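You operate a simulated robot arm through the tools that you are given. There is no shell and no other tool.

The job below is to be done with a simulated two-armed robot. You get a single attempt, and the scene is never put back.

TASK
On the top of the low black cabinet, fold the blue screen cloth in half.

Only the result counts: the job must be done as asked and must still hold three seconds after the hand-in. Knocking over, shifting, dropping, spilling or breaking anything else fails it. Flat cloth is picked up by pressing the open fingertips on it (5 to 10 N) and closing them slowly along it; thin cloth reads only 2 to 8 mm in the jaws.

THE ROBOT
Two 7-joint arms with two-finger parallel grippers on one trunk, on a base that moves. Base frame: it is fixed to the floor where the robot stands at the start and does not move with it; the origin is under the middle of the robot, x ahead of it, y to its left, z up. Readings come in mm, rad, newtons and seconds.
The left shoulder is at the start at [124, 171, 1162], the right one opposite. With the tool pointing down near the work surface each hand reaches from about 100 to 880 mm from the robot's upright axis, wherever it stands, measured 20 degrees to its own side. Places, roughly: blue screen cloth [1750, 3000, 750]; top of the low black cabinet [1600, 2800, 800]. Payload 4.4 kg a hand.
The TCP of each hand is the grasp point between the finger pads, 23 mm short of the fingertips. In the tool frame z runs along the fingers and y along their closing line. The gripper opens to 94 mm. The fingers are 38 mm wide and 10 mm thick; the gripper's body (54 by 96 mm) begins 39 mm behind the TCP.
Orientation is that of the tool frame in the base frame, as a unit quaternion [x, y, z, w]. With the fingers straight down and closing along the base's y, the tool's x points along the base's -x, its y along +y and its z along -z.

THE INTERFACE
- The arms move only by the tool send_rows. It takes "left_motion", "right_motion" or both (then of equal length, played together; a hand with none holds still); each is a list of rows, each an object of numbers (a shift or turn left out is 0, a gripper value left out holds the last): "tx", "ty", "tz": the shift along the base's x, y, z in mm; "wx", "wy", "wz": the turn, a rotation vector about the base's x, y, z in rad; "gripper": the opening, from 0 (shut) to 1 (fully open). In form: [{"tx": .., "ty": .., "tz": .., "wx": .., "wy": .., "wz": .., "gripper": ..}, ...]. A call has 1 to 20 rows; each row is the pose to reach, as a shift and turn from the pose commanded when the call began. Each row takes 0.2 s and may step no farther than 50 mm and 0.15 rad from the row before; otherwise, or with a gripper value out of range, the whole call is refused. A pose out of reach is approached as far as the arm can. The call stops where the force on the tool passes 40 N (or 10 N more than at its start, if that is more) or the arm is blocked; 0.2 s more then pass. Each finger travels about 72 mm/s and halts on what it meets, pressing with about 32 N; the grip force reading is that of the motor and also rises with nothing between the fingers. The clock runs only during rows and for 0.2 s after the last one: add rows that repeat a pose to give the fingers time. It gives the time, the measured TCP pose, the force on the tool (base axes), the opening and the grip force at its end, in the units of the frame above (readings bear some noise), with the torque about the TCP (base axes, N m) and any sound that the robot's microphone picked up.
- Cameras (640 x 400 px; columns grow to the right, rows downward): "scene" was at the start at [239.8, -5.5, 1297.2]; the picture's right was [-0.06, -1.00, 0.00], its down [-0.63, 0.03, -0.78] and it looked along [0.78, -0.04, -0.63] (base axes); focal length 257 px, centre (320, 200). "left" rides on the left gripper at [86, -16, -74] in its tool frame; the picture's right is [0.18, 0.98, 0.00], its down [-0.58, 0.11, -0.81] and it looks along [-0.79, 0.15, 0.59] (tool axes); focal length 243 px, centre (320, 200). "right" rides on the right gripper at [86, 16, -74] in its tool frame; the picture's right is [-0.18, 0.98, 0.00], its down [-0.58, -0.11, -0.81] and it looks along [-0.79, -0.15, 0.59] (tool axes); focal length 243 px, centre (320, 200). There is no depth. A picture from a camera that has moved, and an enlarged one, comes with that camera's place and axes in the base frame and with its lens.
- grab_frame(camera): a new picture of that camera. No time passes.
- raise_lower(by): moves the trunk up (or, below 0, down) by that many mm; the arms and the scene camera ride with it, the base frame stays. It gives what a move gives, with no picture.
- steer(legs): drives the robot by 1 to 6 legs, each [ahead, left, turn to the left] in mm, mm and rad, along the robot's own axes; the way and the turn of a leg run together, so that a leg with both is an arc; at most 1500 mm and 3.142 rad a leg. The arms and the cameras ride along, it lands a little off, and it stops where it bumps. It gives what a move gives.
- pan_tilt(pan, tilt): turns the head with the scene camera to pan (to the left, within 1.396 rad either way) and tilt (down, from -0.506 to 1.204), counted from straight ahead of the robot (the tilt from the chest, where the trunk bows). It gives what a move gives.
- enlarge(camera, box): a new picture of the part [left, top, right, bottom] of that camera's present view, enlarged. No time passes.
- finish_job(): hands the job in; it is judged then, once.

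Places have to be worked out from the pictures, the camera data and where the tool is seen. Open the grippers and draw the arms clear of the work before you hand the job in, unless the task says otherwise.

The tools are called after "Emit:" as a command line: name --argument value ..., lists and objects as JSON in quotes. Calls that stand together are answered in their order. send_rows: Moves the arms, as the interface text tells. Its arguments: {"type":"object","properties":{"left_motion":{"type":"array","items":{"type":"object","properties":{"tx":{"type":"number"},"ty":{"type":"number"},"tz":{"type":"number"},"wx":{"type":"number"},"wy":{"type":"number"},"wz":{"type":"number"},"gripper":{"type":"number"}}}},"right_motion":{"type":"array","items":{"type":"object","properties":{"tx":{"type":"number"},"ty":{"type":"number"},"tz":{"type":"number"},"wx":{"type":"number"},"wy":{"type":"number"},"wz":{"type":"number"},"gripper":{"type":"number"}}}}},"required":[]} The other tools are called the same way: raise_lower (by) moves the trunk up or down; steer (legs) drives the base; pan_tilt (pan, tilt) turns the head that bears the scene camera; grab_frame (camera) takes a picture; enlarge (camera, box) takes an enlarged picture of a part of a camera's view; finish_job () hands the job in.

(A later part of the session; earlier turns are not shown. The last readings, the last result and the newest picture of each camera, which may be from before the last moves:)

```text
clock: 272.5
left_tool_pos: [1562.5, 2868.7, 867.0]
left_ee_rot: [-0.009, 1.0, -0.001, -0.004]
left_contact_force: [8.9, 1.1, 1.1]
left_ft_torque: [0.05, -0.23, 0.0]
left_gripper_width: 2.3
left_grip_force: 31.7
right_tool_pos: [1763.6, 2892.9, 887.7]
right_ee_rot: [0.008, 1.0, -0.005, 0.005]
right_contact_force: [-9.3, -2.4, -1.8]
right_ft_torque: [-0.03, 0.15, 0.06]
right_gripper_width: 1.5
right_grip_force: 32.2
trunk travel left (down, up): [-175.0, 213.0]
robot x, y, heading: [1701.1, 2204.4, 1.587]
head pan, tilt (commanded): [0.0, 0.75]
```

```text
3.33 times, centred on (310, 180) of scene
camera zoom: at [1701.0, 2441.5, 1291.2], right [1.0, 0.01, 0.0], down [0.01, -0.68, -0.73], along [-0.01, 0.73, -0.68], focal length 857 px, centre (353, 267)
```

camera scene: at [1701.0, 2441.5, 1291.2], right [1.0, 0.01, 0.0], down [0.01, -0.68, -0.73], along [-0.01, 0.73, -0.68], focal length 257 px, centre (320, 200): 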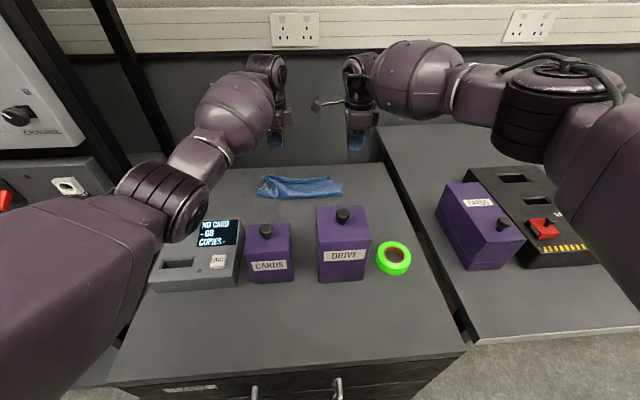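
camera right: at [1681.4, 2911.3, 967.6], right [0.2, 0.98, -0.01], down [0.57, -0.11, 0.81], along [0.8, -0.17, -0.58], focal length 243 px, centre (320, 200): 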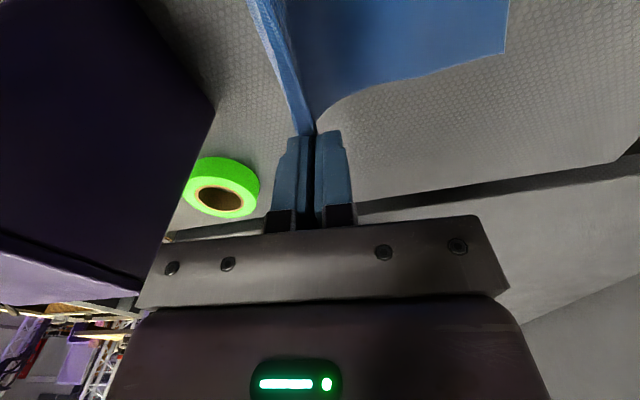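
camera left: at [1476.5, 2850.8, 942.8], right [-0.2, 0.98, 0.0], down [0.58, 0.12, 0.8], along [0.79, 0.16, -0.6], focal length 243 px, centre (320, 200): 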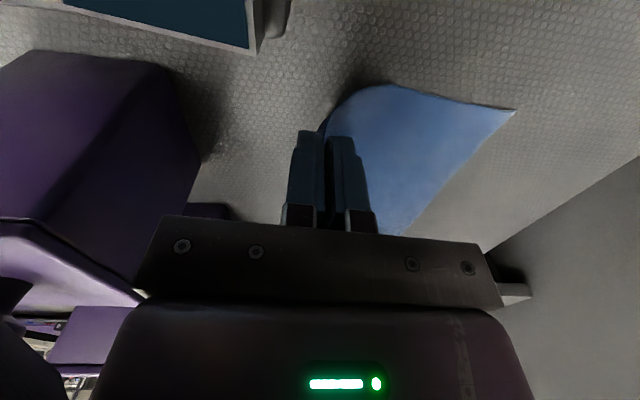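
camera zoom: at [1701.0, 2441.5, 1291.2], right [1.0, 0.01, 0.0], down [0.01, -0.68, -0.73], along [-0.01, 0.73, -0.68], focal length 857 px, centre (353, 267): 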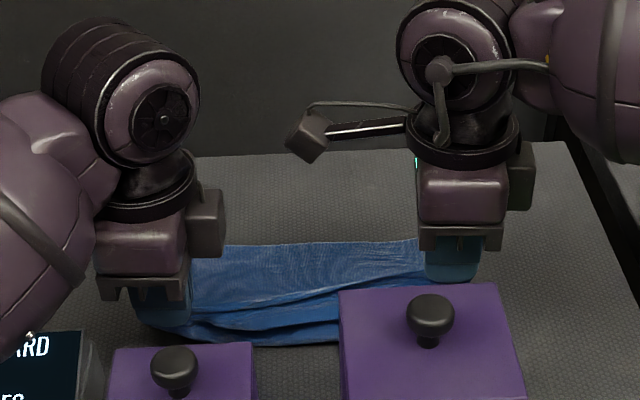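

The left grip bunches too much of the corner. I set the left edge down here at the front, release it wide so the corner can open out, and keep the right corner held low.

Emit:
send_rows --left_motion '[{"ty": -2, "tz": -8}, {"ty": -4, "tz": -16}, {"ty": -6, "tz": -24}, {"ty": -7, "tz": -32}, {"ty": -7, "tz": -39}, {"ty": -7, "tz": -39, "gripper": 0.06}, {"ty": -7, "tz": -39, "gripper": 0.12}, {"ty": -7, "tz": -39, "gripper": 0.18}, {"ty": -7, "tz": -39, "gripper": 0.25}, {"ty": -7, "tz": -39, "gripper": 0.34}, {"ty": -7, "tz": -39, "gripper": 0.34}, {"ty": -7, "tz": -34}, {"ty": -7, "tz": -26}, {"ty": -7, "tz": -26}]' --right_motion '[{"tz": -5, "tx": -1}, {"tz": -12, "tx": -2}, {"tz": -19, "tx": -3}, {"tz": -26, "tx": -3}, {"tz": -33, "tx": -3}, {"tz": -35, "tx": -3}, {"tz": -35, "tx": -3}, {"tz": -35, "tx": -3}, {"tz": -35, "tx": -3}, {"tz": -35, "tx": -3}, {"tz": -35, "tx": -3}, {"tz": -35, "tx": -3}, {"tz": -35, "tx": -3}, {"tz": -35, "tx": -3}]'

Emit:
enlarge --camera "left" --box '[160, 0, 480, 220]'

Emit:
enlarge --camera "scene" --box '[230, 120, 390, 240]'

```text
clock: 275.5
left_tool_pos: [1562.2, 2862.9, 839.5]
left_ee_rot: [-0.008, 1.0, 0.0, -0.003]
left_contact_force: [-0.4, 0.6, 0.0]
left_ft_torque: [0.01, -0.01, -0.02]
left_gripper_width: 31.8
left_grip_force: 0.1
right_tool_pos: [1762.1, 2893.0, 852.2]
right_ee_rot: [0.007, 1.0, -0.006, 0.005]
right_contact_force: [-0.4, 0.4, -0.6]
right_ft_torque: [0.01, -0.05, -0.01]
right_gripper_width: 1.5
right_grip_force: 31.7
trunk travel left (down, up): [-175.0, 213.0]
robot x, y, heading: [1697.5, 2204.3, 1.585]
head pan, tilt (commanded): [0.0, 0.75]
```

```text
1.82 times, centred on (320, 110) of left
camera zoom: at [1476.2, 2844.0, 916.3], right [-0.2, 0.98, 0.0], down [0.58, 0.12, 0.8], along [0.79, 0.16, -0.6], focal length 441 px, centre (320, 364)
```

zoom: 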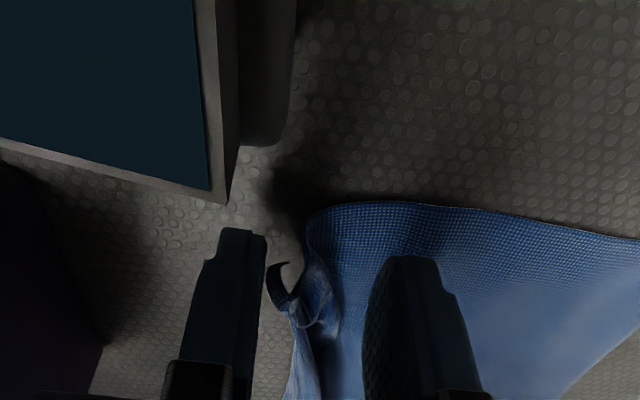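

```text
3.33 times, centred on (310, 180) of scene
camera zoom: at [1700.9, 2441.6, 1291.2], right [1.0, 0.01, 0.0], down [0.01, -0.68, -0.73], along [-0.01, 0.73, -0.68], focal length 857 px, centre (353, 267)
```

zoom: 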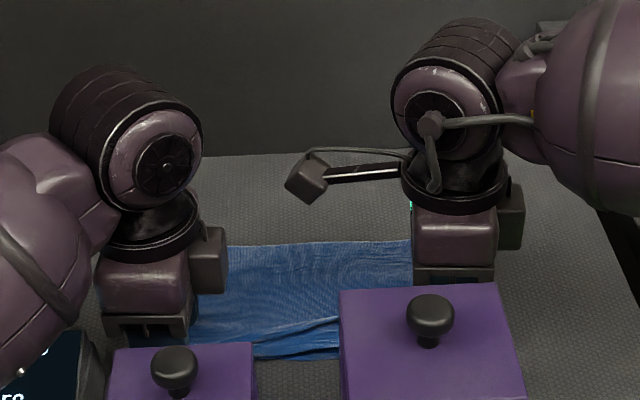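

The corner is still curled, and the cloth is now mostly unfolded, so a clean restart from flat is the way. I set the right corner down too, release it wide, and lift both hands to see the cloth.

Emit:
send_rows --left_motion '[{"tz": 5}, {"tz": 15}, {"tz": 30}, {"tz": 50}, {"tz": 75}, {"tz": 100}, {"tz": 110}, {"tz": 110, "ty": 20}, {"tz": 110, "ty": 50}, {"tz": 110, "ty": 80}, {"tz": 110, "ty": 80}]' --right_motion '[{"tz": -8}, {"tz": -16}, {"tz": -23}, {"tz": -23, "gripper": 0.08}, {"tz": -23, "gripper": 0.16}, {"tz": -23, "gripper": 0.25}, {"tz": -23, "gripper": 0.34}, {"tz": -15, "gripper": 0.34}, {"tz": 10, "gripper": 0.34}, {"tz": 50, "gripper": 0.34}, {"tz": 90, "gripper": 0.34}]'

Emit:
enlarge --camera "scene" --box '[230, 130, 390, 250]'

Emit:
grab_frame --camera "left"

Emit:
grab_frame --camera "right"

```text
clock: 277.9
left_tool_pos: [1562.8, 2942.5, 952.9]
left_ee_rot: [-0.009, 1.0, 0.001, -0.004]
left_contact_force: [-1.3, 0.3, 0.0]
left_ft_torque: [0.02, 0.02, 0.03]
left_gripper_width: 31.9
left_grip_force: 0.1
right_tool_pos: [1759.0, 2894.5, 945.4]
right_ee_rot: [0.007, 1.0, -0.003, 0.006]
right_contact_force: [-0.5, 0.3, -0.5]
right_ft_torque: [0.04, 0.0, 0.0]
right_gripper_width: 31.8
right_grip_force: 0.1
trunk travel left (down, up): [-175.0, 213.0]
robot x, y, heading: [1700.6, 2208.2, 1.581]
head pan, tilt (commanded): [0.0, 0.75]
```

```text
3.33 times, centred on (310, 190) of scene
camera zoom: at [1700.6, 2440.6, 1291.5], right [1.0, 0.01, 0.0], down [0.01, -0.68, -0.73], along [-0.01, 0.73, -0.68], focal length 857 px, centre (353, 233)
```

zoom: 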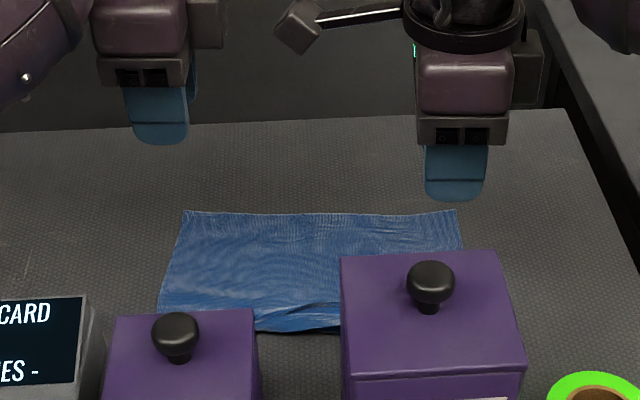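

```text
taken
camera left: at [1476.9, 2924.5, 1029.4], right [-0.2, 0.98, 0.0], down [0.59, 0.12, 0.8], along [0.79, 0.16, -0.6], focal length 243 px, centre (320, 200)
```

left: 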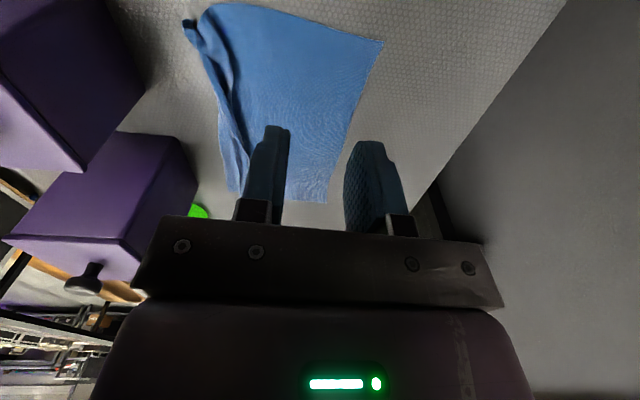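

```text
taken
camera right: at [1672.7, 2911.8, 1018.6], right [0.2, 0.98, -0.01], down [0.57, -0.11, 0.81], along [0.8, -0.17, -0.58], focal length 243 px, centre (320, 200)
```

right: 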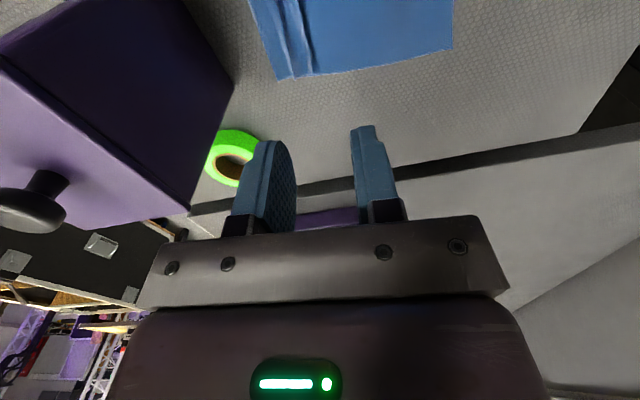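

Good news: the cloth is nearly flat again. The back corners are clean, BL (1549, 2992) and BR (1784, 2998), with only some pleats near the front edge at y ≈ 2850. I'll grip the two clean back corners and pull the cloth back to smooth out the pleats.

Emit:
send_rows --left_motion '[{"tx": 2, "ty": 15, "tz": -10, "gripper": 0.13}, {"tx": 4, "ty": 30, "tz": -25}, {"tx": 7, "ty": 47.5, "tz": -45}, {"tx": 7, "ty": 47.5, "tz": -75}, {"tx": 7, "ty": 47.5, "tz": -100}, {"tx": 7, "ty": 47.5, "tz": -114}, {"tx": 7, "ty": 47.5, "tz": -114}]' --right_motion '[{"tx": 1, "ty": 30, "tz": 0, "gripper": 0.13}, {"tx": 3, "ty": 65, "tz": -10}, {"tx": 5, "ty": 100, "tz": -30}, {"tx": 5, "ty": 100, "tz": -65}, {"tx": 5, "ty": 100, "tz": -92}, {"tx": 5, "ty": 100, "tz": -106}, {"tx": 5, "ty": 100, "tz": -106}]'

Emit:
enlarge --camera "left" --box '[200, 40, 440, 220]'

Emit:
enlarge --camera "right" --box '[180, 20, 420, 200]'

```text
clock: 279.5
left_tool_pos: [1569.0, 2990.2, 837.5]
left_ee_rot: [-0.008, 1.0, 0.001, -0.004]
left_contact_force: [0.3, 0.2, 1.1]
left_ft_torque: [-0.03, 0.02, 0.01]
left_gripper_width: 12.2
left_grip_force: 0.0
right_tool_pos: [1766.3, 2992.5, 837.6]
right_ee_rot: [0.007, 1.0, -0.004, 0.005]
right_contact_force: [0.6, 0.0, 0.4]
right_ft_torque: [-0.02, 0.0, -0.04]
right_gripper_width: 12.3
right_grip_force: 0.1
trunk travel left (down, up): [-175.0, 213.0]
robot x, y, heading: [1702.3, 2206.4, 1.578]
head pan, tilt (commanded): [0.0, 0.75]
```

```text
2.22 times, centred on (320, 130) of left
camera zoom: at [1483.4, 2971.9, 914.8], right [-0.2, 0.98, 0.0], down [0.59, 0.12, 0.8], along [0.79, 0.16, -0.6], focal length 539 px, centre (320, 356)
```

zoom: 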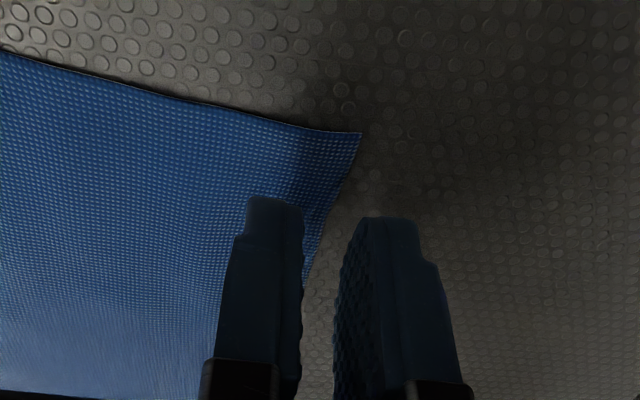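

```text
2.22 times, centred on (300, 110) of right
camera zoom: at [1678.8, 3011.2, 910.3], right [0.2, 0.98, -0.01], down [0.57, -0.11, 0.81], along [0.8, -0.17, -0.58], focal length 539 px, centre (364, 400)
```

zoom: 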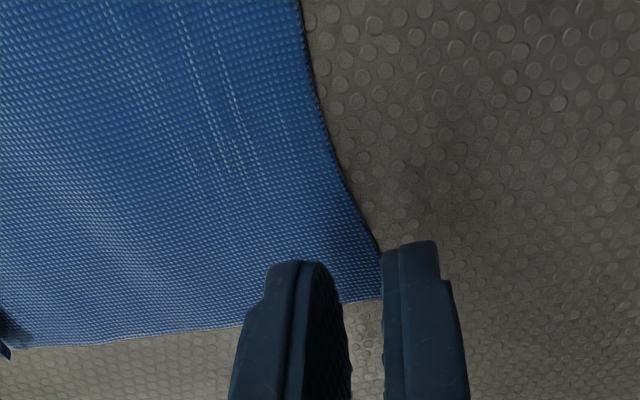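

Both jaws straddle the clean back edge (y ≈ 2992–2996) with a bite of about 8 mm. I lower to contact, close slowly, and lift slightly to check.

Emit:
send_rows --left_motion '[{"tz": -5}, {"tz": -9}, {"tz": -12}, {"tz": -13.5}, {"tz": -14.5}, {"tz": -14.5}, {"tz": -14.5, "gripper": 0.11}, {"tz": -14.5, "gripper": 0.09}, {"tz": -14.5, "gripper": 0.07}, {"tz": -14.5, "gripper": 0.05}, {"tz": -14.5, "gripper": 0.03}, {"tz": -14.5, "gripper": 0.01}, {"tz": -14.5, "gripper": 0.0}, {"tz": -14.5, "gripper": 0.0}, {"tz": -14.5, "gripper": 0.0}, {"tz": -9}, {"tz": -4}]' --right_motion '[{"tz": -5}, {"tz": -9}, {"tz": -12}, {"tz": -13.5}, {"tz": -14.5}, {"tz": -14.5}, {"tz": -14.5, "gripper": 0.11}, {"tz": -14.5, "gripper": 0.09}, {"tz": -14.5, "gripper": 0.07}, {"tz": -14.5, "gripper": 0.05}, {"tz": -14.5, "gripper": 0.03}, {"tz": -14.5, "gripper": 0.01}, {"tz": -14.5, "gripper": 0.0}, {"tz": -14.5, "gripper": 0.0}, {"tz": -14.5, "gripper": 0.0}, {"tz": -9}, {"tz": -4}]'

Emit:
enlarge --camera "left" --box '[200, 40, 440, 220]'

Emit:
enlarge --camera "right" --box '[180, 20, 420, 200]'

```text
clock: 283.1
left_tool_pos: [1569.1, 2988.8, 832.4]
left_ee_rot: [-0.009, 1.0, 0.0, -0.003]
left_contact_force: [-0.1, 0.5, -0.2]
left_ft_torque: [0.04, 0.0, -0.01]
left_gripper_width: 0.1
left_grip_force: 31.8
right_tool_pos: [1766.8, 2993.5, 833.4]
right_ee_rot: [0.008, 1.0, -0.006, 0.006]
right_contact_force: [0.0, 0.5, 0.0]
right_ft_torque: [0.02, -0.03, 0.0]
right_gripper_width: 0.0
right_grip_force: 32.2
trunk travel left (down, up): [-175.0, 213.0]
robot x, y, heading: [1700.8, 2204.0, 1.585]
head pan, tilt (commanded): [0.0, 0.75]
```

```text
2.22 times, centred on (320, 130) of left
camera zoom: at [1483.6, 2970.8, 909.3], right [-0.2, 0.98, 0.0], down [0.59, 0.12, 0.8], along [0.79, 0.16, -0.6], focal length 539 px, centre (320, 356)
```

zoom: 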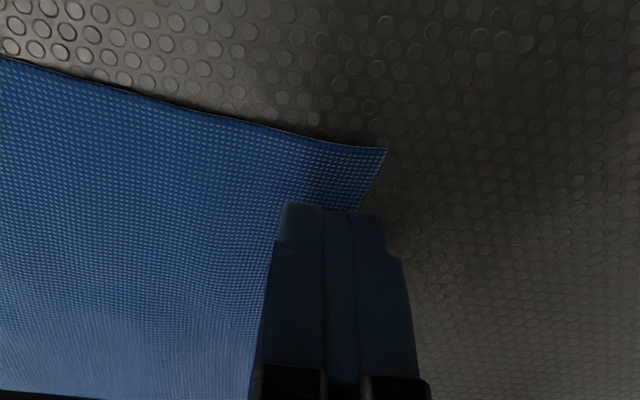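

```text
2.22 times, centred on (300, 110) of right
camera zoom: at [1680.1, 3011.7, 906.8], right [0.2, 0.98, -0.01], down [0.57, -0.11, 0.81], along [0.8, -0.17, -0.58], focal length 539 px, centre (364, 400)
```

zoom: 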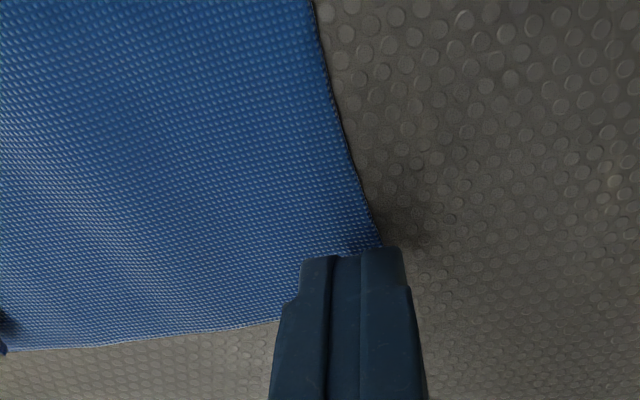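

The narrow bite slipped on the flat cloth. Pressing and dragging works well though, so I press both closed hands just inside the back edge and pull the cloth 45 mm back to draw out the front pleats.

Emit:
send_rows --left_motion '[{"tz": 4, "ty": -6}, {"tz": 4, "ty": -14}, {"tz": 2, "ty": -20}, {"tz": -4, "ty": -20}, {"tz": -7, "ty": -20}, {"tz": -9, "ty": -20}, {"tz": -9, "ty": -15}, {"tz": -9, "ty": -10}, {"tz": -9, "ty": -5}, {"tz": -9, "ty": 0}, {"tz": -9, "ty": 5}, {"tz": -9, "ty": 10}, {"tz": -9, "ty": 15}, {"tz": -9, "ty": 20}, {"tz": -9, "ty": 25}, {"tz": -9, "ty": 28}, {"tz": -5, "ty": 28}, {"tz": 10, "ty": 28}]' --right_motion '[{"tz": 4, "ty": -6}, {"tz": 4, "ty": -14}, {"tz": 2, "ty": -20}, {"tz": -4, "ty": -20}, {"tz": -7, "ty": -20}, {"tz": -10, "ty": -20}, {"tz": -10, "ty": -15}, {"tz": -10, "ty": -10}, {"tz": -10, "ty": -5}, {"tz": -10, "ty": 0}, {"tz": -10, "ty": 5}, {"tz": -10, "ty": 10}, {"tz": -10, "ty": 15}, {"tz": -10, "ty": 20}, {"tz": -10, "ty": 25}, {"tz": -10, "ty": 28}, {"tz": -5, "ty": 28}, {"tz": 10, "ty": 28}]'

Emit:
grab_frame --camera "left"

Emit:
grab_frame --camera "right"

Emit:
enlarge --camera "scene" --box '[230, 130, 390, 250]'

```text
clock: 286.9
left_tool_pos: [1569.4, 3015.3, 844.1]
left_ee_rot: [-0.009, 1.0, 0.001, -0.003]
left_contact_force: [0.0, -0.4, 0.4]
left_ft_torque: [0.02, 0.02, 0.03]
left_gripper_width: 0.0
left_grip_force: 31.8
right_tool_pos: [1767.0, 3020.3, 843.0]
right_ee_rot: [0.008, 1.0, -0.006, 0.005]
right_contact_force: [-0.1, -0.1, 0.0]
right_ft_torque: [0.0, 0.0, -0.01]
right_gripper_width: 0.1
right_grip_force: 31.8
trunk travel left (down, up): [-175.0, 213.0]
robot x, y, heading: [1700.9, 2207.0, 1.58]
head pan, tilt (commanded): [0.0, 0.75]
```

```text
taken
camera left: at [1483.5, 2998.4, 920.8], right [-0.2, 0.98, 0.0], down [0.59, 0.12, 0.8], along [0.79, 0.16, -0.6], focal length 243 px, centre (320, 200)
```

left: 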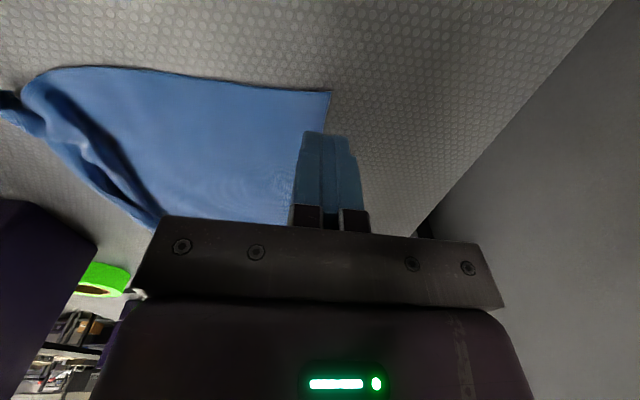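

```text
taken
camera right: at [1679.9, 3038.6, 917.0], right [0.2, 0.98, -0.01], down [0.57, -0.11, 0.81], along [0.8, -0.17, -0.58], focal length 243 px, centre (320, 200)
```

right: 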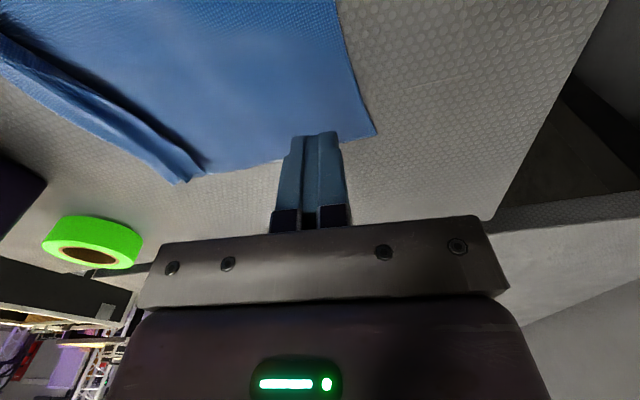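

```text
3.33 times, centred on (310, 190) of scene
camera zoom: at [1701.0, 2440.4, 1291.5], right [1.0, 0.01, 0.0], down [0.01, -0.68, -0.73], along [-0.01, 0.73, -0.68], focal length 857 px, centre (353, 233)
```

zoom: 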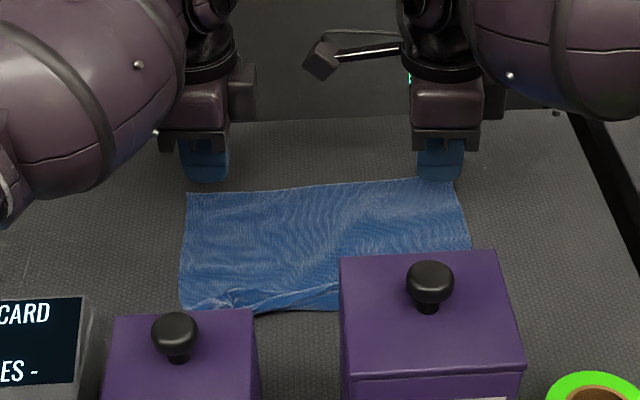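

The cloth is flat except for a lip along the front edge, which now lies further from the boxes (y ≈ 2850 left, 2911 right). I move both hands to view the front corners closely.

Emit:
send_rows --left_motion '[{"tz": 25}, {"tz": 55}, {"tz": 85, "ty": -20}, {"tz": 95, "ty": -55}, {"tz": 95, "ty": -95}, {"tz": 95, "ty": -130, "tx": -10}]' --right_motion '[{"tz": 25}, {"tz": 55}, {"tz": 85, "ty": -15}, {"tz": 95, "ty": -45}, {"tz": 95, "ty": -75}, {"tz": 95, "ty": -100, "tx": -10}]'

Emit:
enlarge --camera "left" --box '[180, 0, 420, 180]'

Emit:
enlarge --camera "right" --box '[180, 0, 420, 180]'

```text
clock: 288.3
left_tool_pos: [1556.5, 2885.1, 940.8]
left_ee_rot: [-0.009, 1.0, 0.001, -0.004]
left_contact_force: [-0.1, 0.3, 0.5]
left_ft_torque: [0.01, -0.03, 0.01]
left_gripper_width: 0.0
left_grip_force: 32.3
right_tool_pos: [1755.2, 2919.6, 940.6]
right_ee_rot: [0.007, 1.0, -0.005, 0.005]
right_contact_force: [-0.6, -0.1, 0.4]
right_ft_torque: [0.03, 0.0, 0.02]
right_gripper_width: 0.0
right_grip_force: 32.4
trunk travel left (down, up): [-175.0, 213.0]
robot x, y, heading: [1701.4, 2208.1, 1.583]
head pan, tilt (commanded): [0.0, 0.75]
```

```text
2.22 times, centred on (300, 90) of left
camera zoom: at [1470.5, 2867.1, 1017.4], right [-0.2, 0.98, 0.0], down [0.58, 0.12, 0.8], along [0.79, 0.16, -0.6], focal length 539 px, centre (364, 444)
```

zoom: 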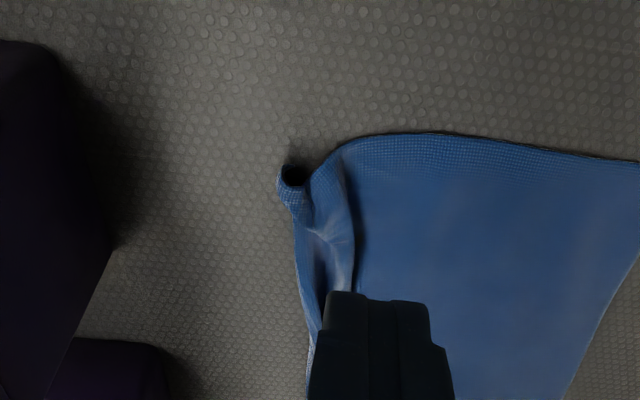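

```text
2.22 times, centred on (300, 90) of right
camera zoom: at [1668.4, 2938.5, 1013.6], right [0.2, 0.98, -0.01], down [0.57, -0.11, 0.81], along [0.8, -0.16, -0.58], focal length 539 px, centre (364, 444)
```

zoom: 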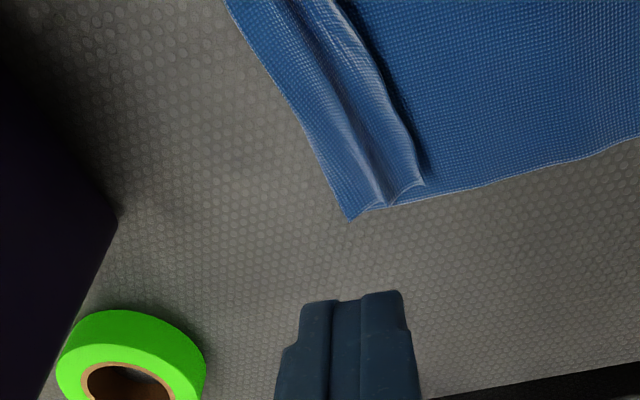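

Now it's clear: the front edge carries a standing pleat (right hem at y 2906, ridge at about 2924–2939; left hem at y ≈ 2862, ridge ≈ 2886). To open it, I pin the left hem strip with the left hand while the right hand presses the middle of the cloth and drags it back.

Emit:
send_rows --left_motion '[{"tx": 15, "ty": -7, "tz": -20}, {"tx": 30, "ty": -14, "tz": -45}, {"tx": 42, "ty": -19, "tz": -75}, {"tx": 42, "ty": -19, "tz": -100}, {"tx": 42, "ty": -19, "tz": -112}, {"tx": 42, "ty": -19, "tz": -116}, {"tx": 42, "ty": -19, "tz": -118}, {"tx": 42, "ty": -19, "tz": -118}]' --right_motion '[{"tx": -10, "ty": 15, "tz": 0}, {"tx": -25, "ty": 30, "tz": -10}, {"tx": -45, "ty": 42, "tz": -30}, {"tx": -58, "ty": 45, "tz": -60}, {"tx": -58, "ty": 45, "tz": -90}, {"tx": -58, "ty": 45, "tz": -108}, {"tx": -58, "ty": 45, "tz": -115}, {"tx": -58, "ty": 45, "tz": -117}]'

Emit:
enlarge --camera "scene" --box '[210, 110, 400, 250]'

```text
clock: 290.1
left_tool_pos: [1599.4, 2867.9, 825.5]
left_ee_rot: [-0.008, 1.0, 0.003, -0.004]
left_contact_force: [-3.1, 2.2, 16.7]
left_ft_torque: [0.02, 0.09, -0.02]
left_gripper_width: 0.0
left_grip_force: 32.0
right_tool_pos: [1697.4, 2964.8, 824.5]
right_ee_rot: [0.007, 1.0, -0.004, 0.005]
right_contact_force: [-1.1, -0.3, 5.6]
right_ft_torque: [0.05, 0.09, 0.02]
right_gripper_width: 0.0
right_grip_force: 31.7
trunk travel left (down, up): [-175.0, 213.0]
robot x, y, heading: [1700.2, 2204.4, 1.579]
head pan, tilt (commanded): [0.0, 0.75]
```

```text
2.86 times, centred on (305, 180) of scene
camera zoom: at [1701.0, 2439.5, 1292.1], right [1.0, 0.01, 0.0], down [0.01, -0.68, -0.73], along [-0.01, 0.73, -0.68], focal length 735 px, centre (363, 257)
```

zoom: 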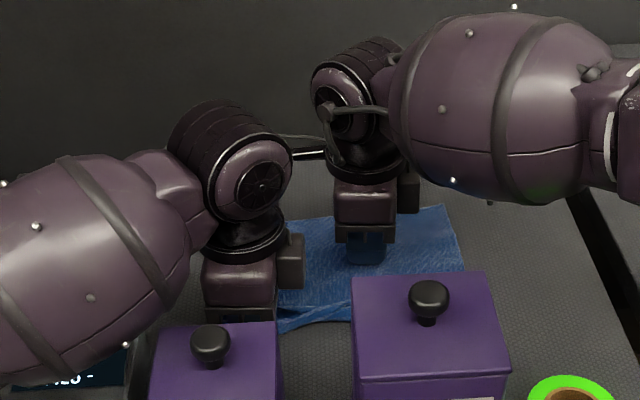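

The left pins with 17 N and the right presses with 6 N. I drag the right hand 45 mm to the back to open the pleat.

Emit:
send_rows --right_motion '[{"ty": 4}, {"ty": 8}, {"ty": 12}, {"ty": 16}, {"ty": 20}, {"ty": 24}, {"ty": 28}, {"ty": 32}, {"ty": 36}, {"ty": 40}, {"ty": 44}, {"ty": 44}, {"ty": 44, "tz": 8}, {"ty": 44, "tz": 30}, {"ty": 44, "tz": 60}, {"ty": 44, "tz": 90}, {"ty": 44, "tz": 110, "tx": 25}, {"ty": 44, "tz": 110, "tx": 60}]'

Emit:
grab_frame --camera "left"

Emit:
grab_frame --camera "right"

Emit:
enlarge --camera "scene" --box '[210, 110, 400, 250]'

```text
clock: 292.9
left_tool_pos: [1601.2, 2868.5, 824.4]
left_ee_rot: [-0.007, 1.0, 0.003, -0.002]
left_contact_force: [0.4, -0.9, 13.9]
left_ft_torque: [-0.05, 0.04, -0.01]
left_gripper_width: 0.0
left_grip_force: 32.2
right_tool_pos: [1699.8, 3008.8, 824.8]
right_ee_rot: [0.008, 1.0, -0.005, 0.007]
right_contact_force: [0.1, 1.3, 7.2]
right_ft_torque: [0.09, 0.14, -0.05]
right_gripper_width: 0.0
right_grip_force: 32.5
trunk travel left (down, up): [-175.0, 213.0]
robot x, y, heading: [1702.3, 2207.8, 1.578]
head pan, tilt (commanded): [0.0, 0.75]
stopped in row 13 (left hand): the force on the tool passed its limit at 42 N (the readings are from after the stop); the commanded pose is now the measured one
```

```text
taken
camera left: at [1515.9, 2850.0, 900.6], right [-0.2, 0.98, 0.01], down [0.58, 0.11, 0.8], along [0.79, 0.16, -0.59], focal length 243 px, centre (320, 200)
```

left: 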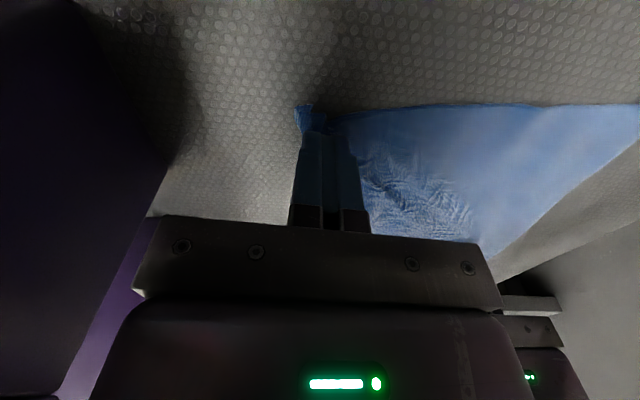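

```text
taken
camera right: at [1613.0, 3027.6, 897.6], right [0.2, 0.98, -0.01], down [0.57, -0.11, 0.81], along [0.8, -0.17, -0.58], focal length 243 px, centre (320, 200)
```

right: 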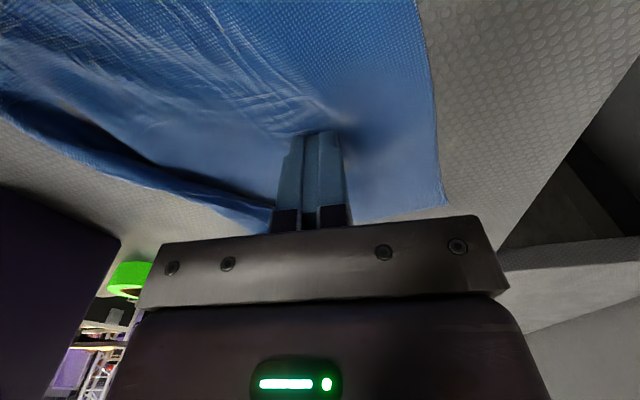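

```text
2.86 times, centred on (305, 180) of scene
camera zoom: at [1701.1, 2440.1, 1290.9], right [1.0, 0.01, 0.0], down [0.01, -0.68, -0.73], along [-0.01, 0.73, -0.68], focal length 735 px, centre (363, 257)
```

zoom: 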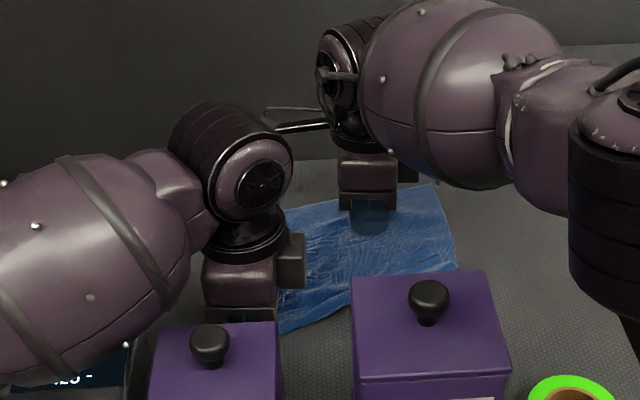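

The pleat opened on the left and centre: the cloth is stretched smooth between the hands. I lift both hands gently and look.

Emit:
send_rows --left_motion '[{"tz": 2}, {"tz": 6}, {"tz": 20}, {"tz": 45}, {"tz": 75}, {"tz": 105}, {"tz": 115, "ty": 20, "tx": -15}, {"tz": 115, "ty": 50, "tx": -30}]' --right_motion '[{"tz": 2}, {"tz": 6}, {"tz": 20}, {"tz": 45}, {"tz": 75}, {"tz": 105, "tx": 10}, {"tz": 115, "tx": 35}, {"tz": 115, "tx": 60, "ty": -20}]'

Emit:
enlarge --camera "scene" --box '[220, 130, 390, 250]'

Emit:
grab_frame --camera "left"

Emit:
grab_frame --camera "right"

```text
clock: 294.7
left_tool_pos: [1572.5, 2918.9, 941.7]
left_ee_rot: [-0.008, 1.0, 0.001, -0.004]
left_contact_force: [0.2, 0.3, -0.4]
left_ft_torque: [-0.02, 0.01, -0.03]
left_gripper_width: 0.4
left_grip_force: 31.9
right_tool_pos: [1760.0, 2987.3, 937.5]
right_ee_rot: [0.007, 1.0, -0.006, 0.006]
right_contact_force: [0.3, 0.4, -0.8]
right_ft_torque: [0.04, -0.03, -0.01]
right_gripper_width: 0.0
right_grip_force: 31.6
trunk travel left (down, up): [-175.0, 213.0]
robot x, y, heading: [1703.2, 2202.8, 1.581]
head pan, tilt (commanded): [0.0, 0.75]
```

```text
3.33 times, centred on (305, 190) of scene
camera zoom: at [1701.8, 2441.3, 1291.2], right [1.0, 0.01, 0.0], down [0.01, -0.68, -0.73], along [-0.01, 0.73, -0.68], focal length 857 px, centre (370, 233)
```

zoom: 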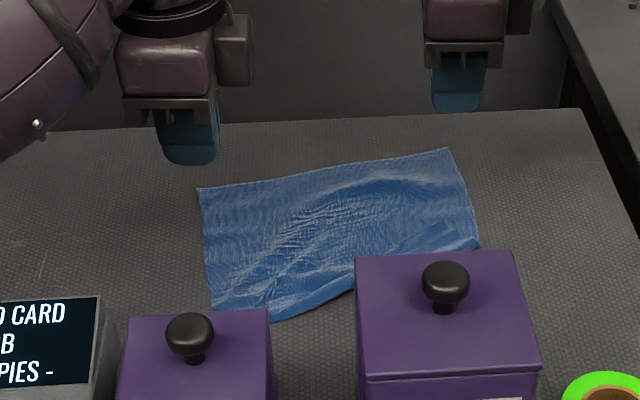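

```text
taken
camera left: at [1486.8, 2900.6, 1016.7], right [-0.2, 0.98, 0.0], down [0.58, 0.12, 0.8], along [0.79, 0.16, -0.6], focal length 243 px, centre (320, 200)
```

left: 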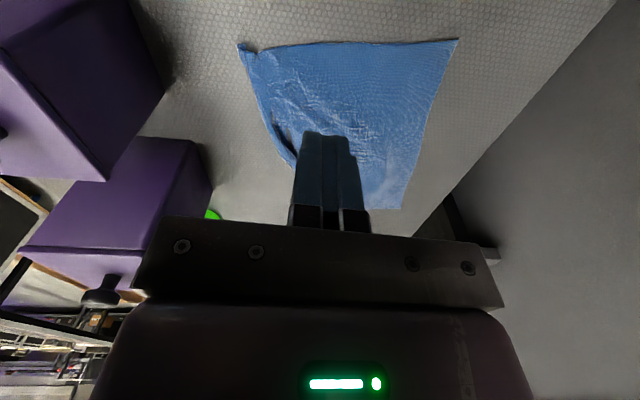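

```text
taken
camera right: at [1672.2, 3006.6, 1010.9], right [0.2, 0.98, -0.01], down [0.57, -0.11, 0.81], along [0.8, -0.17, -0.58], focal length 243 px, centre (320, 200)
```

right: 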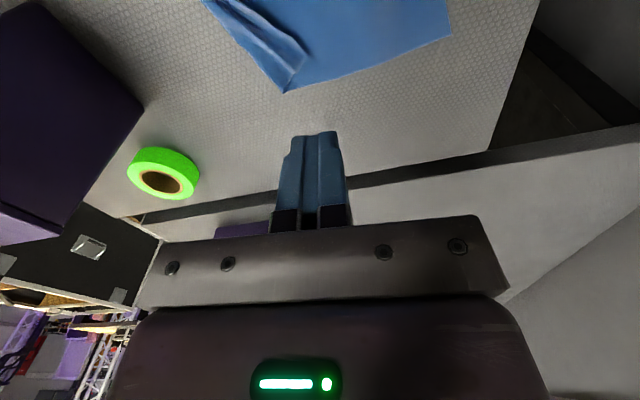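

The left half is flat now, and a pleat remains only at the right: FR (1788, 2948), BR (1768, 3086). I pin the middle of the cloth with the left hand, press the right hand on the right hem strip, and pull it toward me to open the rest and turn the cloth straight.

Emit:
send_rows --left_motion '[{"tx": 8, "ty": 20, "tz": 0}, {"tx": 16, "ty": 45, "tz": -10}, {"tx": 24, "ty": 70, "tz": -30}, {"tx": 28, "ty": 81, "tz": -60}, {"tx": 28, "ty": 81, "tz": -90}, {"tx": 28, "ty": 81, "tz": -110}, {"tx": 28, "ty": 81, "tz": -117}, {"tx": 28, "ty": 81, "tz": -119}, {"tx": 28, "ty": 81, "tz": -119}]' --right_motion '[{"tx": 3, "ty": -12, "tz": 0}, {"tx": 6, "ty": -25, "tz": -10}, {"tx": 8, "ty": -34, "tz": -30}, {"tx": 8, "ty": -34, "tz": -60}, {"tx": 8, "ty": -34, "tz": -90}, {"tx": 8, "ty": -34, "tz": -105}, {"tx": 8, "ty": -34, "tz": -111}, {"tx": 8, "ty": -34, "tz": -113.5}, {"tx": 8, "ty": -34, "tz": -113.5}]'

Emit:
enlarge --camera "right" --box '[120, 0, 440, 220]'

```text
clock: 296.7
left_tool_pos: [1600.6, 2998.7, 824.6]
left_ee_rot: [-0.007, 1.0, 0.004, -0.002]
left_contact_force: [2.8, 1.2, 17.1]
left_ft_torque: [-0.08, -0.22, 0.02]
left_gripper_width: 0.0
left_grip_force: 32.5
right_tool_pos: [1767.9, 2953.8, 827.4]
right_ee_rot: [0.007, 1.0, -0.006, 0.005]
right_contact_force: [0.0, -0.1, -0.8]
right_ft_torque: [0.05, 0.03, -0.01]
right_gripper_width: 0.0
right_grip_force: 32.4
trunk travel left (down, up): [-175.0, 213.0]
robot x, y, heading: [1700.3, 2206.2, 1.583]
head pan, tilt (commanded): [0.0, 0.75]
```

```text
1.82 times, centred on (280, 110) of right
camera zoom: at [1680.4, 2973.0, 900.7], right [0.2, 0.98, -0.01], down [0.57, -0.11, 0.81], along [0.8, -0.17, -0.58], focal length 441 px, centre (393, 364)
```

zoom: 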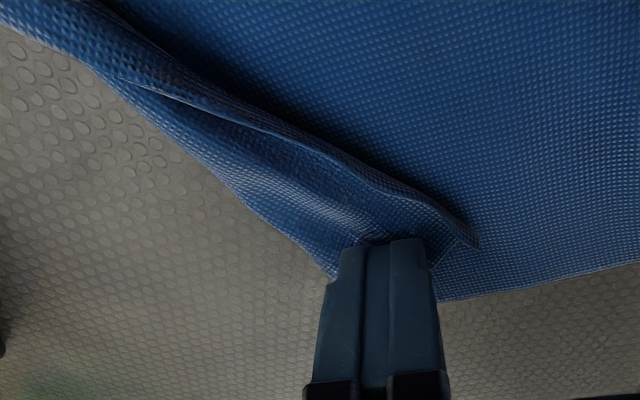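

The right fingertips sit on the hem strip in front of the ridge. I press a little more and drag the strip 45 mm toward me while the left keeps the cloth pinned.

Emit:
send_rows --right_motion '[{"tz": -2}, {"tz": -4}, {"tz": -5}, {"tz": -5, "ty": -4}, {"tz": -5, "ty": -8}, {"tz": -5, "ty": -12}, {"tz": -5, "ty": -16}, {"tz": -5, "ty": -20}, {"tz": -5, "ty": -24}, {"tz": -5, "ty": -28}, {"tz": -5, "ty": -32}, {"tz": -5, "ty": -36}, {"tz": -5, "ty": -40}, {"tz": -5, "ty": -44}, {"tz": -5, "ty": -44}]'

Emit:
enlarge --camera "right" --box '[120, 0, 440, 220]'

Emit:
enlarge --camera "scene" --box '[220, 130, 390, 250]'

```text
clock: 299.9
left_tool_pos: [1600.3, 2996.5, 824.0]
left_ee_rot: [-0.008, 1.0, 0.003, -0.003]
left_contact_force: [0.4, 3.8, 23.8]
left_ft_torque: [0.0, -0.3, 0.01]
left_gripper_width: 0.0
left_grip_force: 31.4
right_tool_pos: [1767.1, 2910.6, 824.2]
right_ee_rot: [0.007, 1.0, -0.004, 0.006]
right_contact_force: [-0.2, 5.4, 29.1]
right_ft_torque: [0.24, 0.22, -0.05]
right_gripper_width: 0.1
right_grip_force: 32.9
trunk travel left (down, up): [-175.0, 213.0]
robot x, y, heading: [1697.5, 2207.2, 1.578]
head pan, tilt (commanded): [0.0, 0.75]
```

```text
1.82 times, centred on (280, 110) of right
camera zoom: at [1679.8, 2927.9, 897.9], right [0.2, 0.98, 0.0], down [0.57, -0.11, 0.81], along [0.8, -0.16, -0.58], focal length 441 px, centre (393, 364)
```

zoom: 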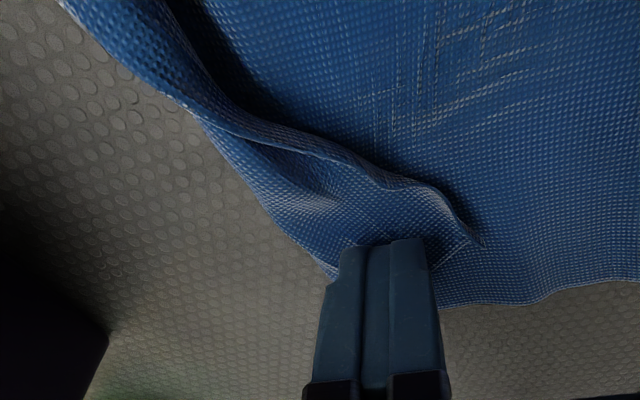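

```text
3.33 times, centred on (305, 190) of scene
camera zoom: at [1701.0, 2437.5, 1292.2], right [1.0, 0.01, 0.0], down [0.01, -0.68, -0.73], along [-0.01, 0.73, -0.68], focal length 857 px, centre (370, 233)
```

zoom: 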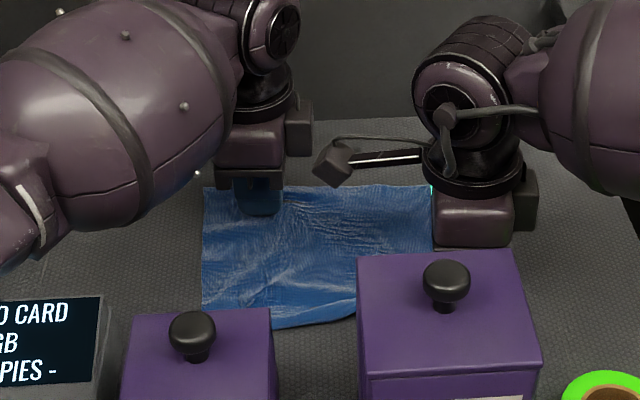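

The right side turned straight, but its pleat moved along because I pressed on several layers. Instead I'll pinch just the hem strip at the right (hem y ≈ 2892, ridge at about 2912), with the left still pinning.

Emit:
send_rows --right_motion '[{"tz": 3}, {"tz": 10, "gripper": 0.15}, {"tz": 14, "ty": -5, "gripper": 0.23}, {"tz": 14, "ty": -10, "gripper": 0.23}, {"tz": 8, "ty": -10, "gripper": 0.23}, {"tz": 4, "ty": -10, "gripper": 0.23}, {"tz": 2, "ty": -10, "gripper": 0.23}, {"tz": 1, "ty": -10, "gripper": 0.23}, {"tz": 1, "ty": -10, "gripper": 0.23}]'

Emit:
enlarge --camera "right" --box '[160, 20, 440, 220]'

```text
clock: 301.9
left_tool_pos: [1601.4, 2996.0, 823.0]
left_ee_rot: [-0.008, 1.0, 0.003, -0.003]
left_contact_force: [-2.6, -1.3, 28.0]
left_ft_torque: [-0.12, -0.26, -0.02]
left_gripper_width: 0.3
left_grip_force: 32.4
right_tool_pos: [1767.6, 2898.7, 825.4]
right_ee_rot: [0.007, 1.0, -0.004, 0.006]
right_contact_force: [-0.1, -2.3, 11.3]
right_ft_torque: [0.14, 0.04, -0.03]
right_gripper_width: 21.2
right_grip_force: 0.0
trunk travel left (down, up): [-175.0, 213.0]
robot x, y, heading: [1702.5, 2209.8, 1.58]
head pan, tilt (commanded): [0.0, 0.75]
```

```text
2.00 times, centred on (300, 120) of right
camera zoom: at [1680.2, 2917.5, 898.1], right [0.2, 0.98, -0.01], down [0.57, -0.11, 0.81], along [0.8, -0.16, -0.58], focal length 485 px, centre (360, 360)
```

zoom: 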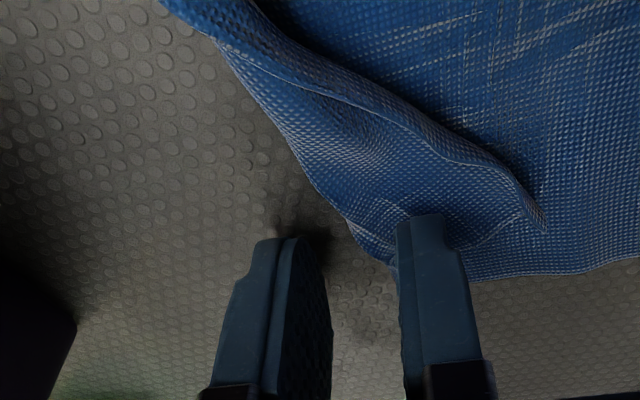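

The hem is at y ≈ 2906, right at the far finger. I shift 11 mm back, press, and close slowly on the strip.

Emit:
send_rows --right_motion '[{"tz": 8}, {"tz": 14, "ty": 5}, {"tz": 14, "ty": 11}, {"tz": 8, "ty": 11}, {"tz": 3, "ty": 11}, {"tz": 1, "ty": 11}, {"tz": 1, "ty": 11, "gripper": 0.2}, {"tz": 1, "ty": 11, "gripper": 0.17}, {"tz": 1, "ty": 11, "gripper": 0.14}, {"tz": 1, "ty": 11, "gripper": 0.11}, {"tz": 1, "ty": 11, "gripper": 0.08}, {"tz": 1, "ty": 11, "gripper": 0.05}, {"tz": 1, "ty": 11, "gripper": 0.02}, {"tz": 1, "ty": 11, "gripper": 0.0}, {"tz": 1, "ty": 11, "gripper": 0.0}, {"tz": 1, "ty": 11, "gripper": 0.0}]'

Emit:
enlarge --camera "right" --box '[160, 20, 440, 220]'

```text
clock: 305.3
left_tool_pos: [1599.5, 2998.2, 824.3]
left_ee_rot: [-0.008, 1.0, 0.003, -0.002]
left_contact_force: [-4.0, -4.7, 32.4]
left_ft_torque: [-0.21, -0.25, -0.08]
left_gripper_width: 0.1
left_grip_force: 32.0
right_tool_pos: [1767.9, 2910.3, 826.5]
right_ee_rot: [0.007, 1.0, -0.004, 0.005]
right_contact_force: [-0.3, 0.7, 0.2]
right_ft_torque: [0.0, 0.01, -0.01]
right_gripper_width: 1.5
right_grip_force: 31.5
trunk travel left (down, up): [-175.0, 213.0]
robot x, y, heading: [1698.9, 2208.7, 1.585]
head pan, tilt (commanded): [0.0, 0.75]
```

```text
2.00 times, centred on (300, 120) of right
camera zoom: at [1680.9, 2928.9, 898.3], right [0.2, 0.98, -0.01], down [0.57, -0.11, 0.81], along [0.8, -0.17, -0.58], focal length 485 px, centre (360, 360)
```

zoom: 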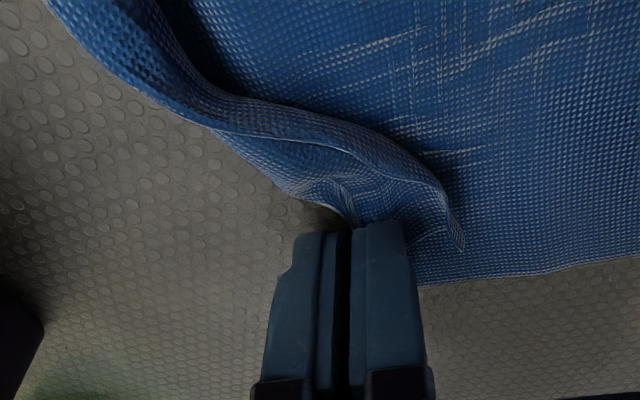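

The right holds the hem strip (1.5 mm). I ease the left pin a little and pull the right hem 35 mm toward me to open the pleat.

Emit:
send_rows --left_motion '[{"tz": 2}, {"tz": 3}, {"tz": 3}, {"tz": 3}, {"tz": 3}, {"tz": 3}, {"tz": 3}, {"tz": 3}, {"tz": 3}, {"tz": 3}, {"tz": 3}, {"tz": 3}]' --right_motion '[{"tz": 1}, {"tz": 2}, {"tz": 2, "ty": -4}, {"tz": 2, "ty": -8}, {"tz": 2, "ty": -12}, {"tz": 2, "ty": -16}, {"tz": 2, "ty": -20}, {"tz": 2, "ty": -24}, {"tz": 2, "ty": -28}, {"tz": 2, "ty": -32}, {"tz": 2, "ty": -36}, {"tz": 2, "ty": -36}]'

Emit:
enlarge --camera "right" --box '[160, 20, 440, 220]'

Emit:
enlarge --camera "scene" --box '[220, 130, 390, 250]'

```text
clock: 307.9
left_tool_pos: [1598.0, 2996.4, 824.0]
left_ee_rot: [-0.008, 1.0, 0.002, -0.002]
left_contact_force: [3.9, -2.9, 20.2]
left_ft_torque: [-0.15, -0.35, -0.08]
left_gripper_width: 0.1
left_grip_force: 31.7
right_tool_pos: [1767.6, 2875.4, 825.1]
right_ee_rot: [0.008, 1.0, -0.005, 0.006]
right_contact_force: [-1.1, 2.0, -0.5]
right_ft_torque: [0.05, -0.02, 0.01]
right_gripper_width: 1.9
right_grip_force: 32.4
trunk travel left (down, up): [-175.0, 213.0]
robot x, y, heading: [1703.4, 2207.7, 1.579]
head pan, tilt (commanded): [0.0, 0.75]
```

```text
2.00 times, centred on (300, 120) of right
camera zoom: at [1681.5, 2893.5, 898.6], right [0.2, 0.98, -0.01], down [0.57, -0.11, 0.81], along [0.8, -0.17, -0.58], focal length 485 px, centre (360, 360)
```

zoom: 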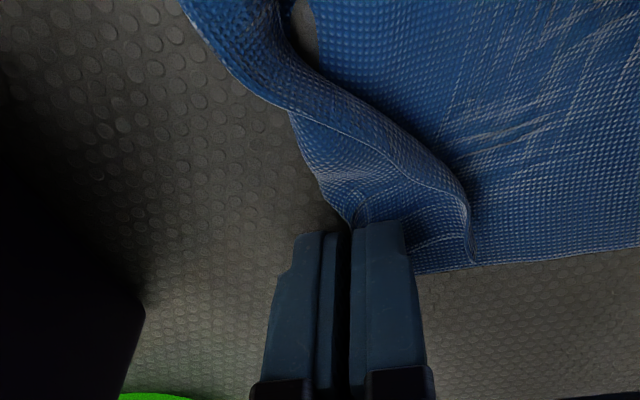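

```text
3.33 times, centred on (305, 190) of scene
camera zoom: at [1701.3, 2439.4, 1291.7], right [1.0, 0.01, 0.0], down [0.01, -0.68, -0.73], along [-0.01, 0.73, -0.68], focal length 857 px, centre (370, 233)
```

zoom: 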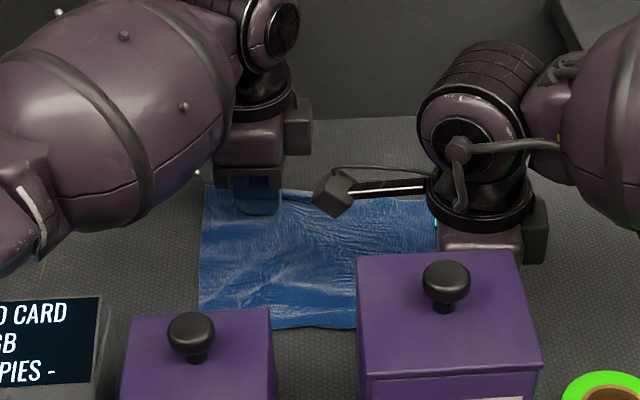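

The pleat will open by itself once the front edge is lifted. The right keeps its grip on the hem; now I take the left hand to the front-left corner and look at it.

Emit:
send_rows --left_motion '[{"tz": 4}, {"tz": 15}, {"tz": 40}, {"tz": 70}, {"tz": 85, "ty": -30}, {"tz": 85, "ty": -70}, {"tz": 80, "ty": -105, "tx": -15}, {"tz": 60, "ty": -122, "tx": -20, "gripper": 0.28}, {"tz": 30, "ty": -127, "tx": -20, "gripper": 0.28}, {"tz": 15, "ty": -127, "tx": -20, "gripper": 0.28}, {"tz": 15, "ty": -127, "tx": -20, "gripper": 0.28}]'

Emit:
enlarge --camera "left" --box '[160, 20, 440, 220]'

```text
clock: 310.3
left_tool_pos: [1579.5, 2873.3, 838.1]
left_ee_rot: [-0.008, 1.0, 0.001, -0.003]
left_contact_force: [0.1, -0.5, 0.5]
left_ft_torque: [0.02, 0.0, -0.04]
left_gripper_width: 26.3
left_grip_force: 0.1
right_tool_pos: [1768.4, 2874.9, 824.0]
right_ee_rot: [0.007, 1.0, -0.005, 0.005]
right_contact_force: [-0.6, 0.5, 10.9]
right_ft_torque: [0.07, 0.05, 0.01]
right_gripper_width: 1.7
right_grip_force: 31.9
trunk travel left (down, up): [-175.0, 213.0]
robot x, y, heading: [1699.6, 2206.2, 1.579]
head pan, tilt (commanded): [0.0, 0.75]
```

```text
2.00 times, centred on (300, 120) of left
camera zoom: at [1493.4, 2855.7, 913.3], right [-0.2, 0.98, 0.0], down [0.58, 0.12, 0.8], along [0.79, 0.16, -0.6], focal length 485 px, centre (360, 360)
```

zoom: 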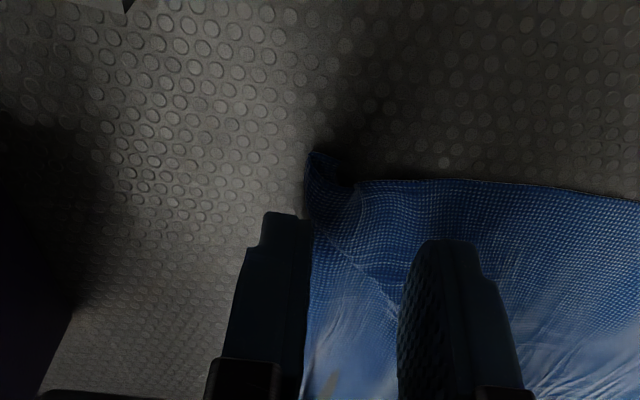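

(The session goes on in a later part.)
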